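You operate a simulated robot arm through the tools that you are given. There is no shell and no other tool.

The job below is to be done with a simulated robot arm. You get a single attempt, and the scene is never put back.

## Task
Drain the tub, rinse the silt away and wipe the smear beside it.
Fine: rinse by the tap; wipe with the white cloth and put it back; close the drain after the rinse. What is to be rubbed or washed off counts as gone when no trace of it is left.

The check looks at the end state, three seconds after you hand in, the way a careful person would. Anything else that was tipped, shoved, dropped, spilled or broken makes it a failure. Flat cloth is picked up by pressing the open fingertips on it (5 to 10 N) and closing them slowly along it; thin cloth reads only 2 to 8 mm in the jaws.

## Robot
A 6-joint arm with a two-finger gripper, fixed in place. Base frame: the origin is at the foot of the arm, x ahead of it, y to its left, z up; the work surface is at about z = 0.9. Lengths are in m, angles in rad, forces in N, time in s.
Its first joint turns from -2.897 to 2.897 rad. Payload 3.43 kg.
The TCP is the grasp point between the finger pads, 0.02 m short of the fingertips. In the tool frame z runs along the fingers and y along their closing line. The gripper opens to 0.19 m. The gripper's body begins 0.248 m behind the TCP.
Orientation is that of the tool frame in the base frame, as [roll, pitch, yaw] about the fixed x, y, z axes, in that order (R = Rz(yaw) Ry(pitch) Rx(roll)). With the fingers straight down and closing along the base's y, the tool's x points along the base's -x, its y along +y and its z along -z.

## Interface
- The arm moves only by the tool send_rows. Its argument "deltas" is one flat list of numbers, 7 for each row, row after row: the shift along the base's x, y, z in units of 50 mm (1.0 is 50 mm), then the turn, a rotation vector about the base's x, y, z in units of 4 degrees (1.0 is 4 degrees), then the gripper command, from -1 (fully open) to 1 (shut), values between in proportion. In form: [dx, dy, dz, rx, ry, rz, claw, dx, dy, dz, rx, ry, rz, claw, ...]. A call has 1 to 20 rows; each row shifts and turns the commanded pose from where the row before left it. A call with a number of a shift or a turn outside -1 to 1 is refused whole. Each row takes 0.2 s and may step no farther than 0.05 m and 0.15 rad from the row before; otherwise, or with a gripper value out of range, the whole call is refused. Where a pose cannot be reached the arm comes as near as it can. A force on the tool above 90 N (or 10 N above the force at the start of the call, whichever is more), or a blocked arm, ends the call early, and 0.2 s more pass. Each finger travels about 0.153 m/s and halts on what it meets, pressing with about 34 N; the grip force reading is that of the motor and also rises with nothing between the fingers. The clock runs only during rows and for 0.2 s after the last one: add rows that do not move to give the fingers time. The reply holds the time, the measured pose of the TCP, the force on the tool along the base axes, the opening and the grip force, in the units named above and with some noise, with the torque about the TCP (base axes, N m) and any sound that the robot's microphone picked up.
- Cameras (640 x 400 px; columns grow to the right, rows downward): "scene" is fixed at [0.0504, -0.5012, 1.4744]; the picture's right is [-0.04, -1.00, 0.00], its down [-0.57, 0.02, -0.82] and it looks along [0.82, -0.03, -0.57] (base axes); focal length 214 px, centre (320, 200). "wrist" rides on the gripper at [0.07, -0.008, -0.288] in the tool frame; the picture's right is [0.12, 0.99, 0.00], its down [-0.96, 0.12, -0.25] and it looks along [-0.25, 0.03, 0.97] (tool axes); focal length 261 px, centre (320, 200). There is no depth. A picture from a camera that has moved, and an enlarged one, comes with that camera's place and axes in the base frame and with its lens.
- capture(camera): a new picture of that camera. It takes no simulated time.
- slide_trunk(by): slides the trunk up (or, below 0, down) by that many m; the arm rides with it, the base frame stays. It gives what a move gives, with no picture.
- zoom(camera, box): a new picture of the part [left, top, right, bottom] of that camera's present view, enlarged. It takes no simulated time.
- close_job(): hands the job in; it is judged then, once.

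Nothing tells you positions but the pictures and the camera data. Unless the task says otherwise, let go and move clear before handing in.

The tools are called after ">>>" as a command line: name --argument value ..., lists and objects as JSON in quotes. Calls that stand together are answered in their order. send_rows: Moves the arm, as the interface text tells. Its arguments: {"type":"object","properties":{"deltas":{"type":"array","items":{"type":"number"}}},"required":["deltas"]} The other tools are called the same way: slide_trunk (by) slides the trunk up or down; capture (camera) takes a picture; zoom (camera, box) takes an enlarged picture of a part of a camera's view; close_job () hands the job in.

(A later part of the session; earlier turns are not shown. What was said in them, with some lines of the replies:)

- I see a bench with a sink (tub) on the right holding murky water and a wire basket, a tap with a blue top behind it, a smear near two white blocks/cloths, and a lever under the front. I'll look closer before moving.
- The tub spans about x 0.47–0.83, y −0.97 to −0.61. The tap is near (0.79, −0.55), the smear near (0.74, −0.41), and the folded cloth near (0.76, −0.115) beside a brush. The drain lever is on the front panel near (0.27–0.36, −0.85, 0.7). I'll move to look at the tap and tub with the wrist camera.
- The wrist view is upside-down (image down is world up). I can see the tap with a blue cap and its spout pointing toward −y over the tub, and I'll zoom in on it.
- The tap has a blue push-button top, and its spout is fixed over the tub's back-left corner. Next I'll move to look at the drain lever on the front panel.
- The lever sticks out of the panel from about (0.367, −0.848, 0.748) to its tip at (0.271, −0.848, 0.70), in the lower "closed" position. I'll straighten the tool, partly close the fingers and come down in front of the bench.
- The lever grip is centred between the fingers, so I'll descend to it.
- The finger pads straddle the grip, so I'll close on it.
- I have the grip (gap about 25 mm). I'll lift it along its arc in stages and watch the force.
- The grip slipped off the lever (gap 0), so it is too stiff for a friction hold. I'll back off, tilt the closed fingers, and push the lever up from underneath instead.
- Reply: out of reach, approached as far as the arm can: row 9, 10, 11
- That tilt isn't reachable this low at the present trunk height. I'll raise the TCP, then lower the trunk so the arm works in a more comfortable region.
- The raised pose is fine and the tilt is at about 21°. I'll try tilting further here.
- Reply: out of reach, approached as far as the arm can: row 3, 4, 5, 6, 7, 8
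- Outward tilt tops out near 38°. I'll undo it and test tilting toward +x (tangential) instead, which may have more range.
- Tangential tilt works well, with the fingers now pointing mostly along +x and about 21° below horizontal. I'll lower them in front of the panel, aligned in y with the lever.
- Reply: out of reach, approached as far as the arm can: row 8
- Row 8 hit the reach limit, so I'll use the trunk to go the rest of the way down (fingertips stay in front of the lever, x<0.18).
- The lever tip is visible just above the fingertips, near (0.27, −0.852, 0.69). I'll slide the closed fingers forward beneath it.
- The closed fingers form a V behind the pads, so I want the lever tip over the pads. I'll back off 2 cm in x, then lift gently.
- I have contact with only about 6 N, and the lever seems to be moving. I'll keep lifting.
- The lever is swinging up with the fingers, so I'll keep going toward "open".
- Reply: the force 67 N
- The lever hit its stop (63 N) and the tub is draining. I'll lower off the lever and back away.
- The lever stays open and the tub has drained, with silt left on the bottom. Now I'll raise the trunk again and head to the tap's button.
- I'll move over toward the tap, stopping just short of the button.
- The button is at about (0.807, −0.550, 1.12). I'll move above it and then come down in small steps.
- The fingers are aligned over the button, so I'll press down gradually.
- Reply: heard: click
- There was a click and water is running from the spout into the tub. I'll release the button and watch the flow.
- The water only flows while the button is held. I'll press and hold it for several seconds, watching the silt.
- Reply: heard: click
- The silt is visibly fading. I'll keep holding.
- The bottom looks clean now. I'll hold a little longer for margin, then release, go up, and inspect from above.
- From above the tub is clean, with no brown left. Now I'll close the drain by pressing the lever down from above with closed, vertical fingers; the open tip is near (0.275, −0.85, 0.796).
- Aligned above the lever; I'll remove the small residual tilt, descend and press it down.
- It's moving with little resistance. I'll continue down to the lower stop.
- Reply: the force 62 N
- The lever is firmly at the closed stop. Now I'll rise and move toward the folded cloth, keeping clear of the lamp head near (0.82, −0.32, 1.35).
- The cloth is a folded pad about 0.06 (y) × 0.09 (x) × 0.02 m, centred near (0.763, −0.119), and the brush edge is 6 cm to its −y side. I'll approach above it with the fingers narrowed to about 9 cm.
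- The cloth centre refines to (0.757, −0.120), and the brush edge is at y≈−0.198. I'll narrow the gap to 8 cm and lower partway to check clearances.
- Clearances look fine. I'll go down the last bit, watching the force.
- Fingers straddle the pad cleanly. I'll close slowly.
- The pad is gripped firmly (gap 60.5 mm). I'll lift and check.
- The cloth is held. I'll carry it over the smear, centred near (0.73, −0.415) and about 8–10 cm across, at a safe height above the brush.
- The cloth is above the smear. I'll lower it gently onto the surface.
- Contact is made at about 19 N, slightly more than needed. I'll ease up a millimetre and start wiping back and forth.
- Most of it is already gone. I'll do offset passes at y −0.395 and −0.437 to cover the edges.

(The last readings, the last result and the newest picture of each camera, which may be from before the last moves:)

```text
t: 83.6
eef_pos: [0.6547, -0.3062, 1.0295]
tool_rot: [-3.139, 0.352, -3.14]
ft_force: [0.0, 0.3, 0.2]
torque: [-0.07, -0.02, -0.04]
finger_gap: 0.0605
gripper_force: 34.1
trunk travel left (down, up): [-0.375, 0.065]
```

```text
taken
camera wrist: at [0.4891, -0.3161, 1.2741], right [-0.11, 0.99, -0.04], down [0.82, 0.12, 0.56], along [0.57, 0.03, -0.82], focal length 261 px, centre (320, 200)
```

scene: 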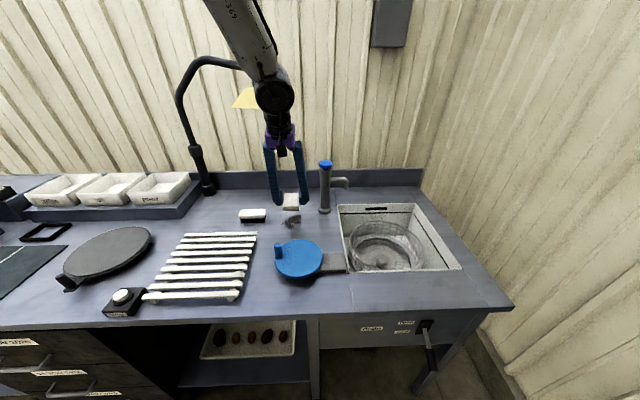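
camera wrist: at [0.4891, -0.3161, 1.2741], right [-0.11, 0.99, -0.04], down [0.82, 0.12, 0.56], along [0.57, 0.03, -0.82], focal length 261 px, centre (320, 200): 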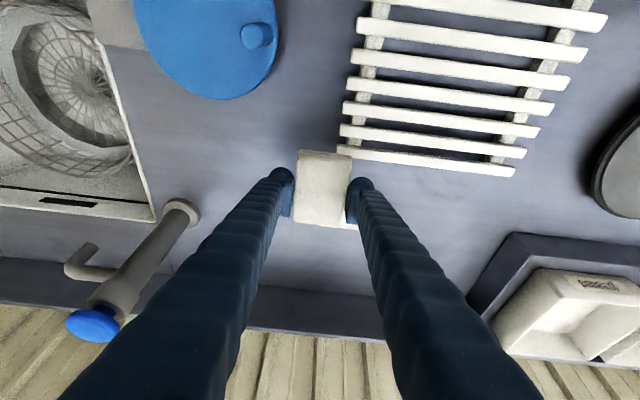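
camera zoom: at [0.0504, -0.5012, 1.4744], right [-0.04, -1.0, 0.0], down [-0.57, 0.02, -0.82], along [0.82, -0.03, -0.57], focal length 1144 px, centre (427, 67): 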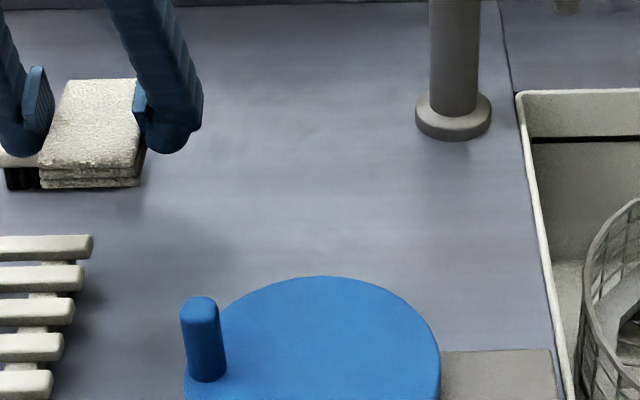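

>>> zoom --camera "wrist" --box '[130, 80, 310, 230]'

>>> zoom --camera "scene" --box '[270, 200, 330, 240]'

```text
2.67 times, centred on (220, 155) of wrist
camera zoom: at [0.4891, -0.3161, 1.2741], right [-0.11, 0.99, -0.04], down [0.82, 0.12, 0.56], along [0.57, 0.03, -0.82], focal length 695 px, centre (587, 320)
```

zoom: 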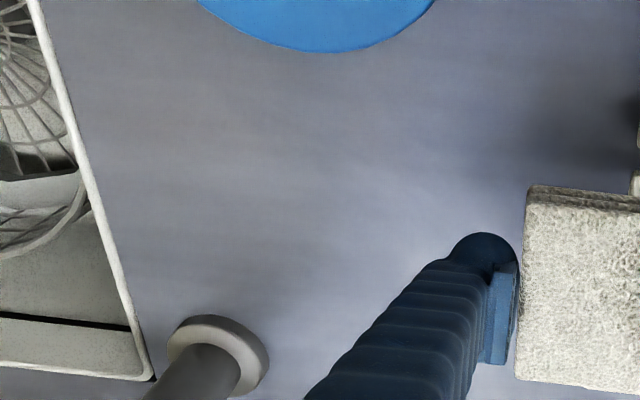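

```text
10.00 times, centred on (300, 220) of scene
camera zoom: at [0.0504, -0.5012, 1.4744], right [-0.04, -1.0, 0.0], down [-0.57, 0.02, -0.82], along [0.82, -0.03, -0.57], focal length 2145 px, centre (520, 0)
```

zoom: 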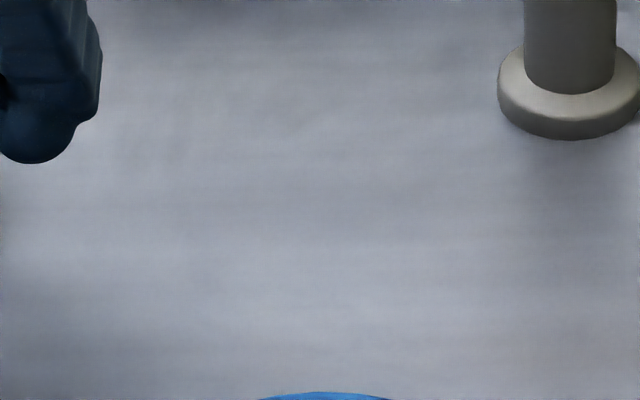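

The smear is completely gone. Now I'll take the cloth back to its original place at TCP (0.759, −0.118).

>>> send_rows --deltas '[0.42, 0.75, 0, 0, 0, 0, 0.6, 0.42, 0.75, 0, 0, 0, 0, 0.6, 0.42, 0.75, 0, 0, 0, 0, 0.6, 0.42, 0.75, 0, 0, 0, 0, 0.6, 0.42, 0.75, 0, 0, 0, 0, 0.6, 0, 0, 0, 0, 0, 0, 0.6]'

>>> zoom --camera "wrist" --box '[200, 100, 440, 260]'

```text
t: 85.0
eef_pos: [0.7596, -0.1183, 1.0274]
tool_rot: [-3.141, 0.354, -3.139]
ft_force: [-0.6, -0.3, 0.1]
torque: [-0.05, 0.0, -0.05]
finger_gap: 0.0606
gripper_force: 33.9
trunk travel left (down, up): [-0.375, 0.065]
```

```text
2.50 times, centred on (320, 180) of wrist
camera zoom: at [0.5932, -0.1285, 1.2732], right [-0.11, 0.99, -0.04], down [0.82, 0.12, 0.57], along [0.57, 0.03, -0.82], focal length 652 px, centre (320, 250)
```

zoom: 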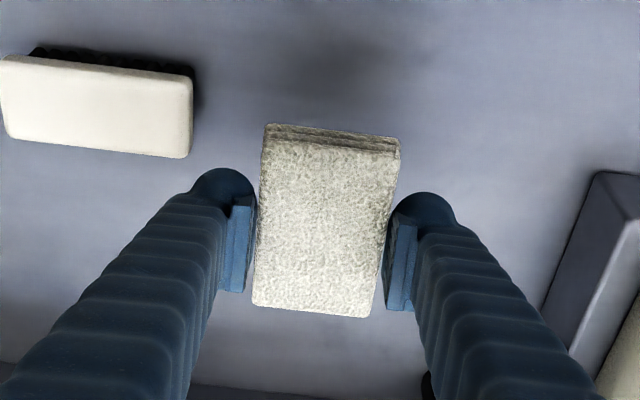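

The cloth is still well held, with only a tiny shift. I'll lower it to the surface.

>>> send_rows --deltas '[0, 0, -0.9, 0, 0, 0, 0.6, 0, 0, -0.7, 0, 0, 0, 0.6, 0, 0, -0.2, 0, 0, 0, 0.6, 0, 0, -0.1, 0, 0, 0, 0.6, 0, 0, 0, 0, 0, 0, 0.6]'

```text
t: 86.2
eef_pos: [0.76, -0.1198, 0.9337]
tool_rot: [-3.139, 0.352, -3.14]
ft_force: [0.6, 0.5, -0.2]
torque: [-0.02, 0.01, 0.02]
finger_gap: 0.0607
gripper_force: 34.5
trunk travel left (down, up): [-0.375, 0.065]
```

>>> send_rows --deltas '[-0.02, 0.02, -0.05, 0, 0, 0, 0.6, 0, 0, -0.02, 0, 0, 0, 0.6, 0, 0, 0, 0, 0, 0, 0.6]'

```text
t: 87.0
eef_pos: [0.7595, -0.1188, 0.9296]
tool_rot: [-3.14, 0.353, -3.141]
ft_force: [0.4, -0.5, -0.6]
torque: [0.0, 0.0, -0.01]
finger_gap: 0.0605
gripper_force: 33.9
trunk travel left (down, up): [-0.375, 0.065]
```

>>> send_rows --deltas '[0, 0, -0.03, 0, 0, 0, 0.6, 0, 0, 0, 0, 0, 0, 0.6]'

```text
t: 87.6
eef_pos: [0.759, -0.1186, 0.9277]
tool_rot: [-3.14, 0.355, -3.14]
ft_force: [-1.4, 1.6, 7.7]
torque: [-0.05, 0.15, -0.01]
finger_gap: 0.0604
gripper_force: 33.7
trunk travel left (down, up): [-0.375, 0.065]
```

The cloth is on the surface (7.7 N). I'll open the fingers slowly, only to 8 cm to stay clear of the brush, then rise.

>>> send_rows --deltas '[0, 0, 0, 0, 0, 0, 0.45, 0, 0, 0, 0, 0, 0, 0.35, 0, 0, 0, 0, 0, 0, 0.25, 0, 0, 0, 0, 0, 0, 0.17, 0, 0, 0, 0, 0, 0, 0.17]'

>>> zoom --camera "wrist" --box '[200, 100, 440, 260]'

```text
t: 88.8
eef_pos: [0.7584, -0.1197, 0.9273]
tool_rot: [-3.139, 0.353, -3.141]
ft_force: [0.5, 0.4, 0.1]
torque: [-0.01, 0.03, 0.01]
finger_gap: 0.0789
gripper_force: 0.1
trunk travel left (down, up): [-0.375, 0.065]
```

```text
2.50 times, centred on (320, 180) of wrist
camera zoom: at [0.5934, -0.1282, 1.1733], right [-0.11, 0.99, -0.04], down [0.82, 0.12, 0.56], along [0.57, 0.03, -0.82], focal length 652 px, centre (320, 250)
```

zoom: 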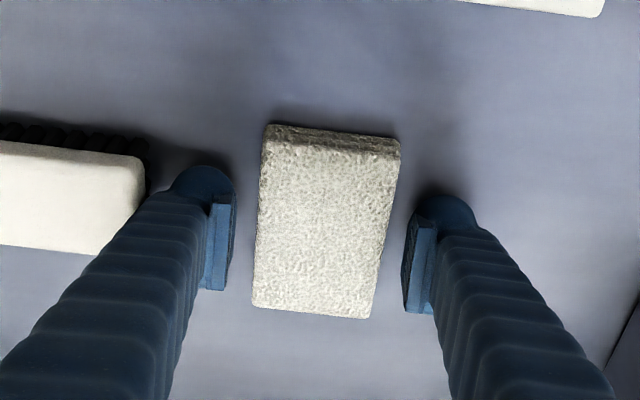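

The cloth lies back within about 2 mm of where it was. I'll rise straight up and move clear.

>>> send_rows --deltas '[0, 0, 0.3, 0, 0, 0, 0.17, 0, 0, 0.7, 0, 0, 0, 0.17, 0, 0, 1, 0, 0, 0, 0.17, 0, 0, 1, 0, 0, 0, 0.17, -0.5, 0, 0.8, 0, 0, 0, 0.17, -0.8, -0.3, 0.5, 0, 1, 0, -0.2, -0.8, -0.5, 0.3, 0, 1, 0, -0.5, -0.8, -0.5, 0.3, 0, 1, 0, -1, -0.8, -0.5, 0.3, 0, 1, 0, -1, -0.5, -0.5, 0.3, 0, 1, 0, -1]'

>>> capture --camera "scene"

>>> capture --camera "wrist"

>>> zoom --camera "scene" --box '[190, 190, 330, 290]'

>>> zoom --camera "scene" --box '[340, 280, 500, 400]'

>>> zoom --camera "scene" --box '[300, 140, 480, 290]'

```text
t: 91.0
eef_pos: [0.5479, -0.2353, 1.2046]
tool_rot: [-3.141, 0.003, -3.14]
ft_force: [1.0, 0.1, -0.2]
torque: [0.04, 0.02, -0.02]
finger_gap: 0.1898
gripper_force: 0.2
trunk travel left (down, up): [-0.375, 0.065]
```

```text
taken
```

scene: 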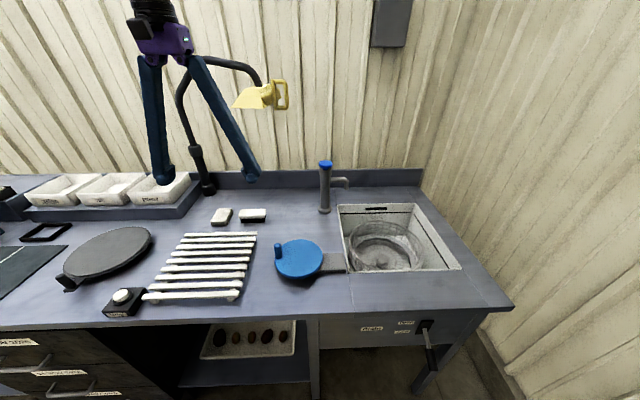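

```text
taken
camera wrist: at [0.4764, -0.2446, 1.4909], right [-0.12, 0.99, 0.0], down [0.96, 0.12, 0.25], along [0.25, 0.03, -0.97], focal length 261 px, centre (320, 200)
```

wrist: 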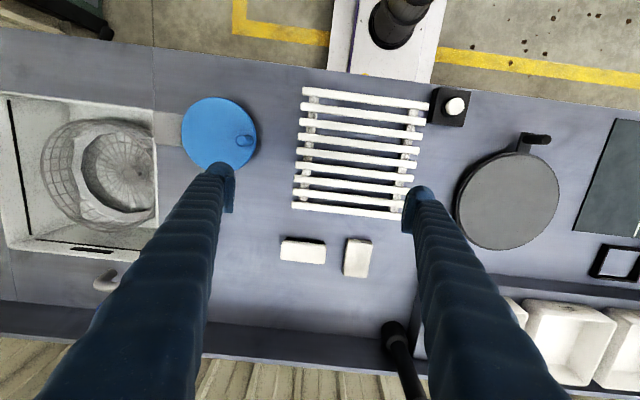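

```text
4.00 times, centred on (260, 240) of scene
camera zoom: at [0.0504, -0.5012, 1.4744], right [-0.04, -1.0, 0.0], down [-0.57, 0.02, -0.82], along [0.82, -0.03, -0.57], focal length 858 px, centre (560, 40)
```

zoom: 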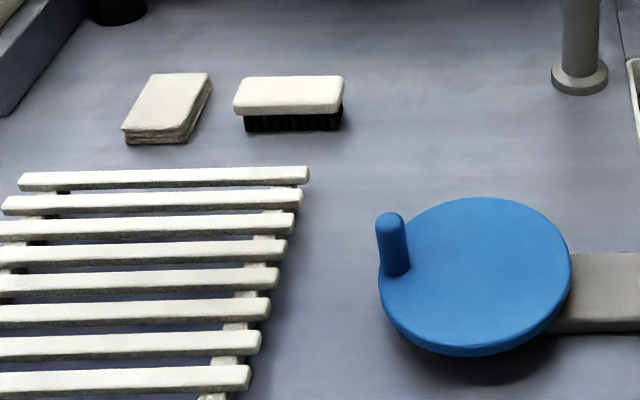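

```text
3.33 times, centred on (420, 340) of scene
camera zoom: at [0.0504, -0.5012, 1.4744], right [-0.04, -1.0, 0.0], down [-0.57, 0.02, -0.82], along [0.82, -0.03, -0.57], focal length 715 px, centre (-13, -267)
```

zoom: 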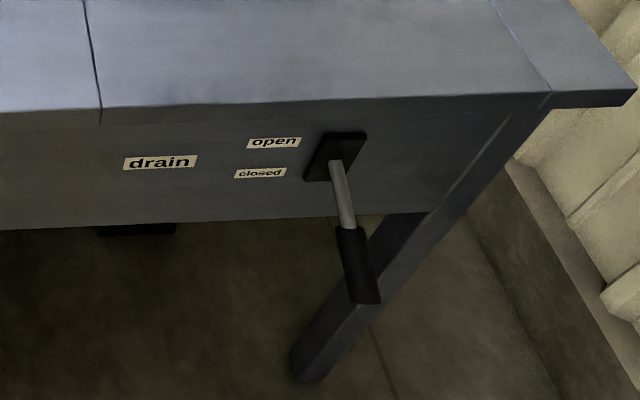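

```text
2.67 times, centred on (390, 215) of scene
camera zoom: at [0.0504, -0.5012, 1.4744], right [-0.04, -1.0, 0.0], down [-0.57, 0.02, -0.82], along [0.82, -0.03, -0.57], focal length 572 px, centre (133, 160)
```

zoom: 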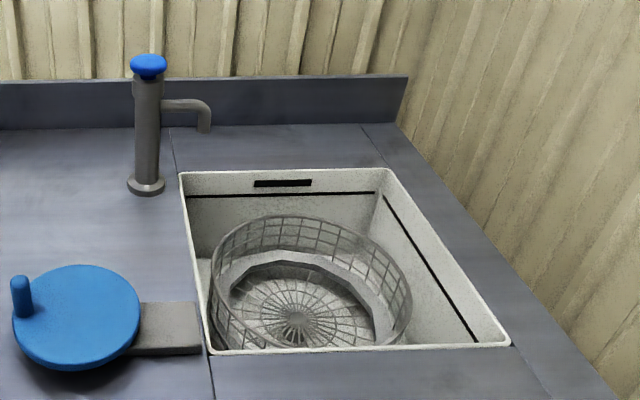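

Everything looks in order: the smear is gone, the cloth is back, the lever is closed and the tap is off. One last close look at the tub bottom for traces of silt.

>>> zoom --camera "wrist" --box '[10, 90, 170, 260]'

>>> send_rows --deltas '[0, -0.95, 0.2, 0, 0, 0, -1, 0, -0.95, 0.2, 0, 0, 0, -1, 0, -0.95, 0.2, 0, 0, 0, -1, 0, -0.95, 0.2, 0, 0, 0, -1, 0, -0.95, 0.2, 0, 0, 0, -1, 0, -0.95, 0.2, 0, 0, 0, -1, 0, -0.95, 0.2, 0, 0, 0, -1, 0, -0.95, 0.2, 0, 0, 0, -1, 0, -0.95, 0.2, 0, 0, 0, -1, 0, -0.95, 0.2, 0, 0, 0, -1, 0, -0.95, 0.2, 0, 0, 0, -1]'

>>> zoom --camera "wrist" --box '[240, 90, 400, 190]'

>>> capture --camera "wrist"

```text
2.35 times, centred on (90, 175) of wrist
camera zoom: at [0.4764, -0.2446, 1.4909], right [-0.12, 0.99, 0.0], down [0.96, 0.12, 0.25], along [0.25, 0.03, -0.97], focal length 613 px, centre (861, 259)
```

zoom: 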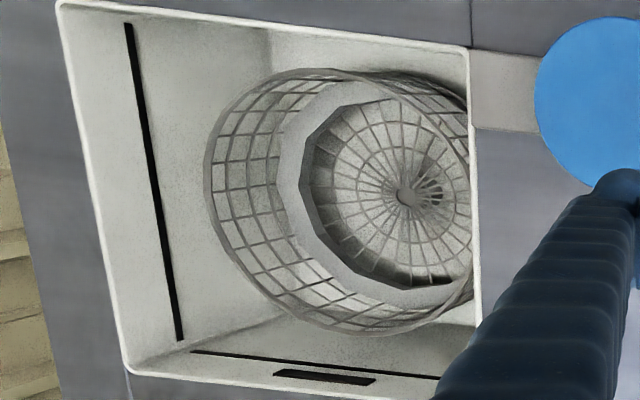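

```text
t: 93.4
eef_pos: [0.55, -0.7584, 1.3115]
tool_rot: [3.141, 0.004, -3.141]
ft_force: [0.6, -0.4, -0.6]
torque: [0.16, 0.03, -0.02]
finger_gap: 0.1899
gripper_force: 0.0
trunk travel left (down, up): [-0.375, 0.065]
```

```text
4.00 times, centred on (320, 140) of wrist
camera zoom: at [0.4787, -0.7678, 1.598], right [-0.12, 0.99, 0.0], down [0.96, 0.12, 0.25], along [0.25, 0.03, -0.97], focal length 1043 px, centre (320, 440)
```

zoom: 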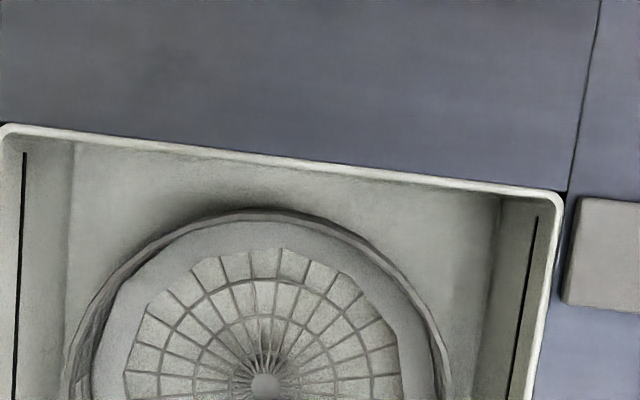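

```text
taken
camera wrist: at [0.4787, -0.7678, 1.598], right [-0.12, 0.99, 0.0], down [0.96, 0.12, 0.25], along [0.25, 0.03, -0.97], focal length 261 px, centre (320, 200)
```

wrist: 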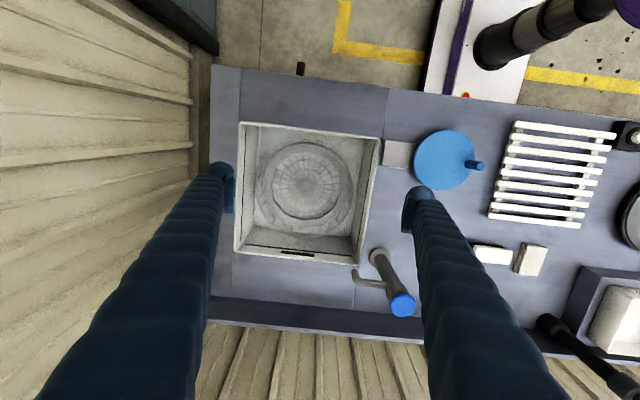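

The tub is drained and clean with no brown left, the smear is gone, and the cloth is back in place. The drain lever is closed, the tap is off, and the arm is clear and empty, so I'm handing in.

>>> close_job

```text
The job is handed in.
```

I drained the tub, rinsed the silt away with the tap, and wiped the smear off completely. The job is handed in, but I haven't seen the check's result.

- **Tub and drain:** the tub is empty, and a close look from above showed no brown left. After the rinse I pushed the drain lever back to its "closed" stop. My first try at opening it, by gripping, slipped off. I opened it by lifting it from below instead.
- **Tap:** it only runs while its button is held down, so it is off.
- **Cloth:** the white cloth is back on the bench, within about 2 mm of where it was.
- **Everything else:** I saw nothing tipped, moved or spilled in the last pictures. The gripper is open, empty and clear of the bench.
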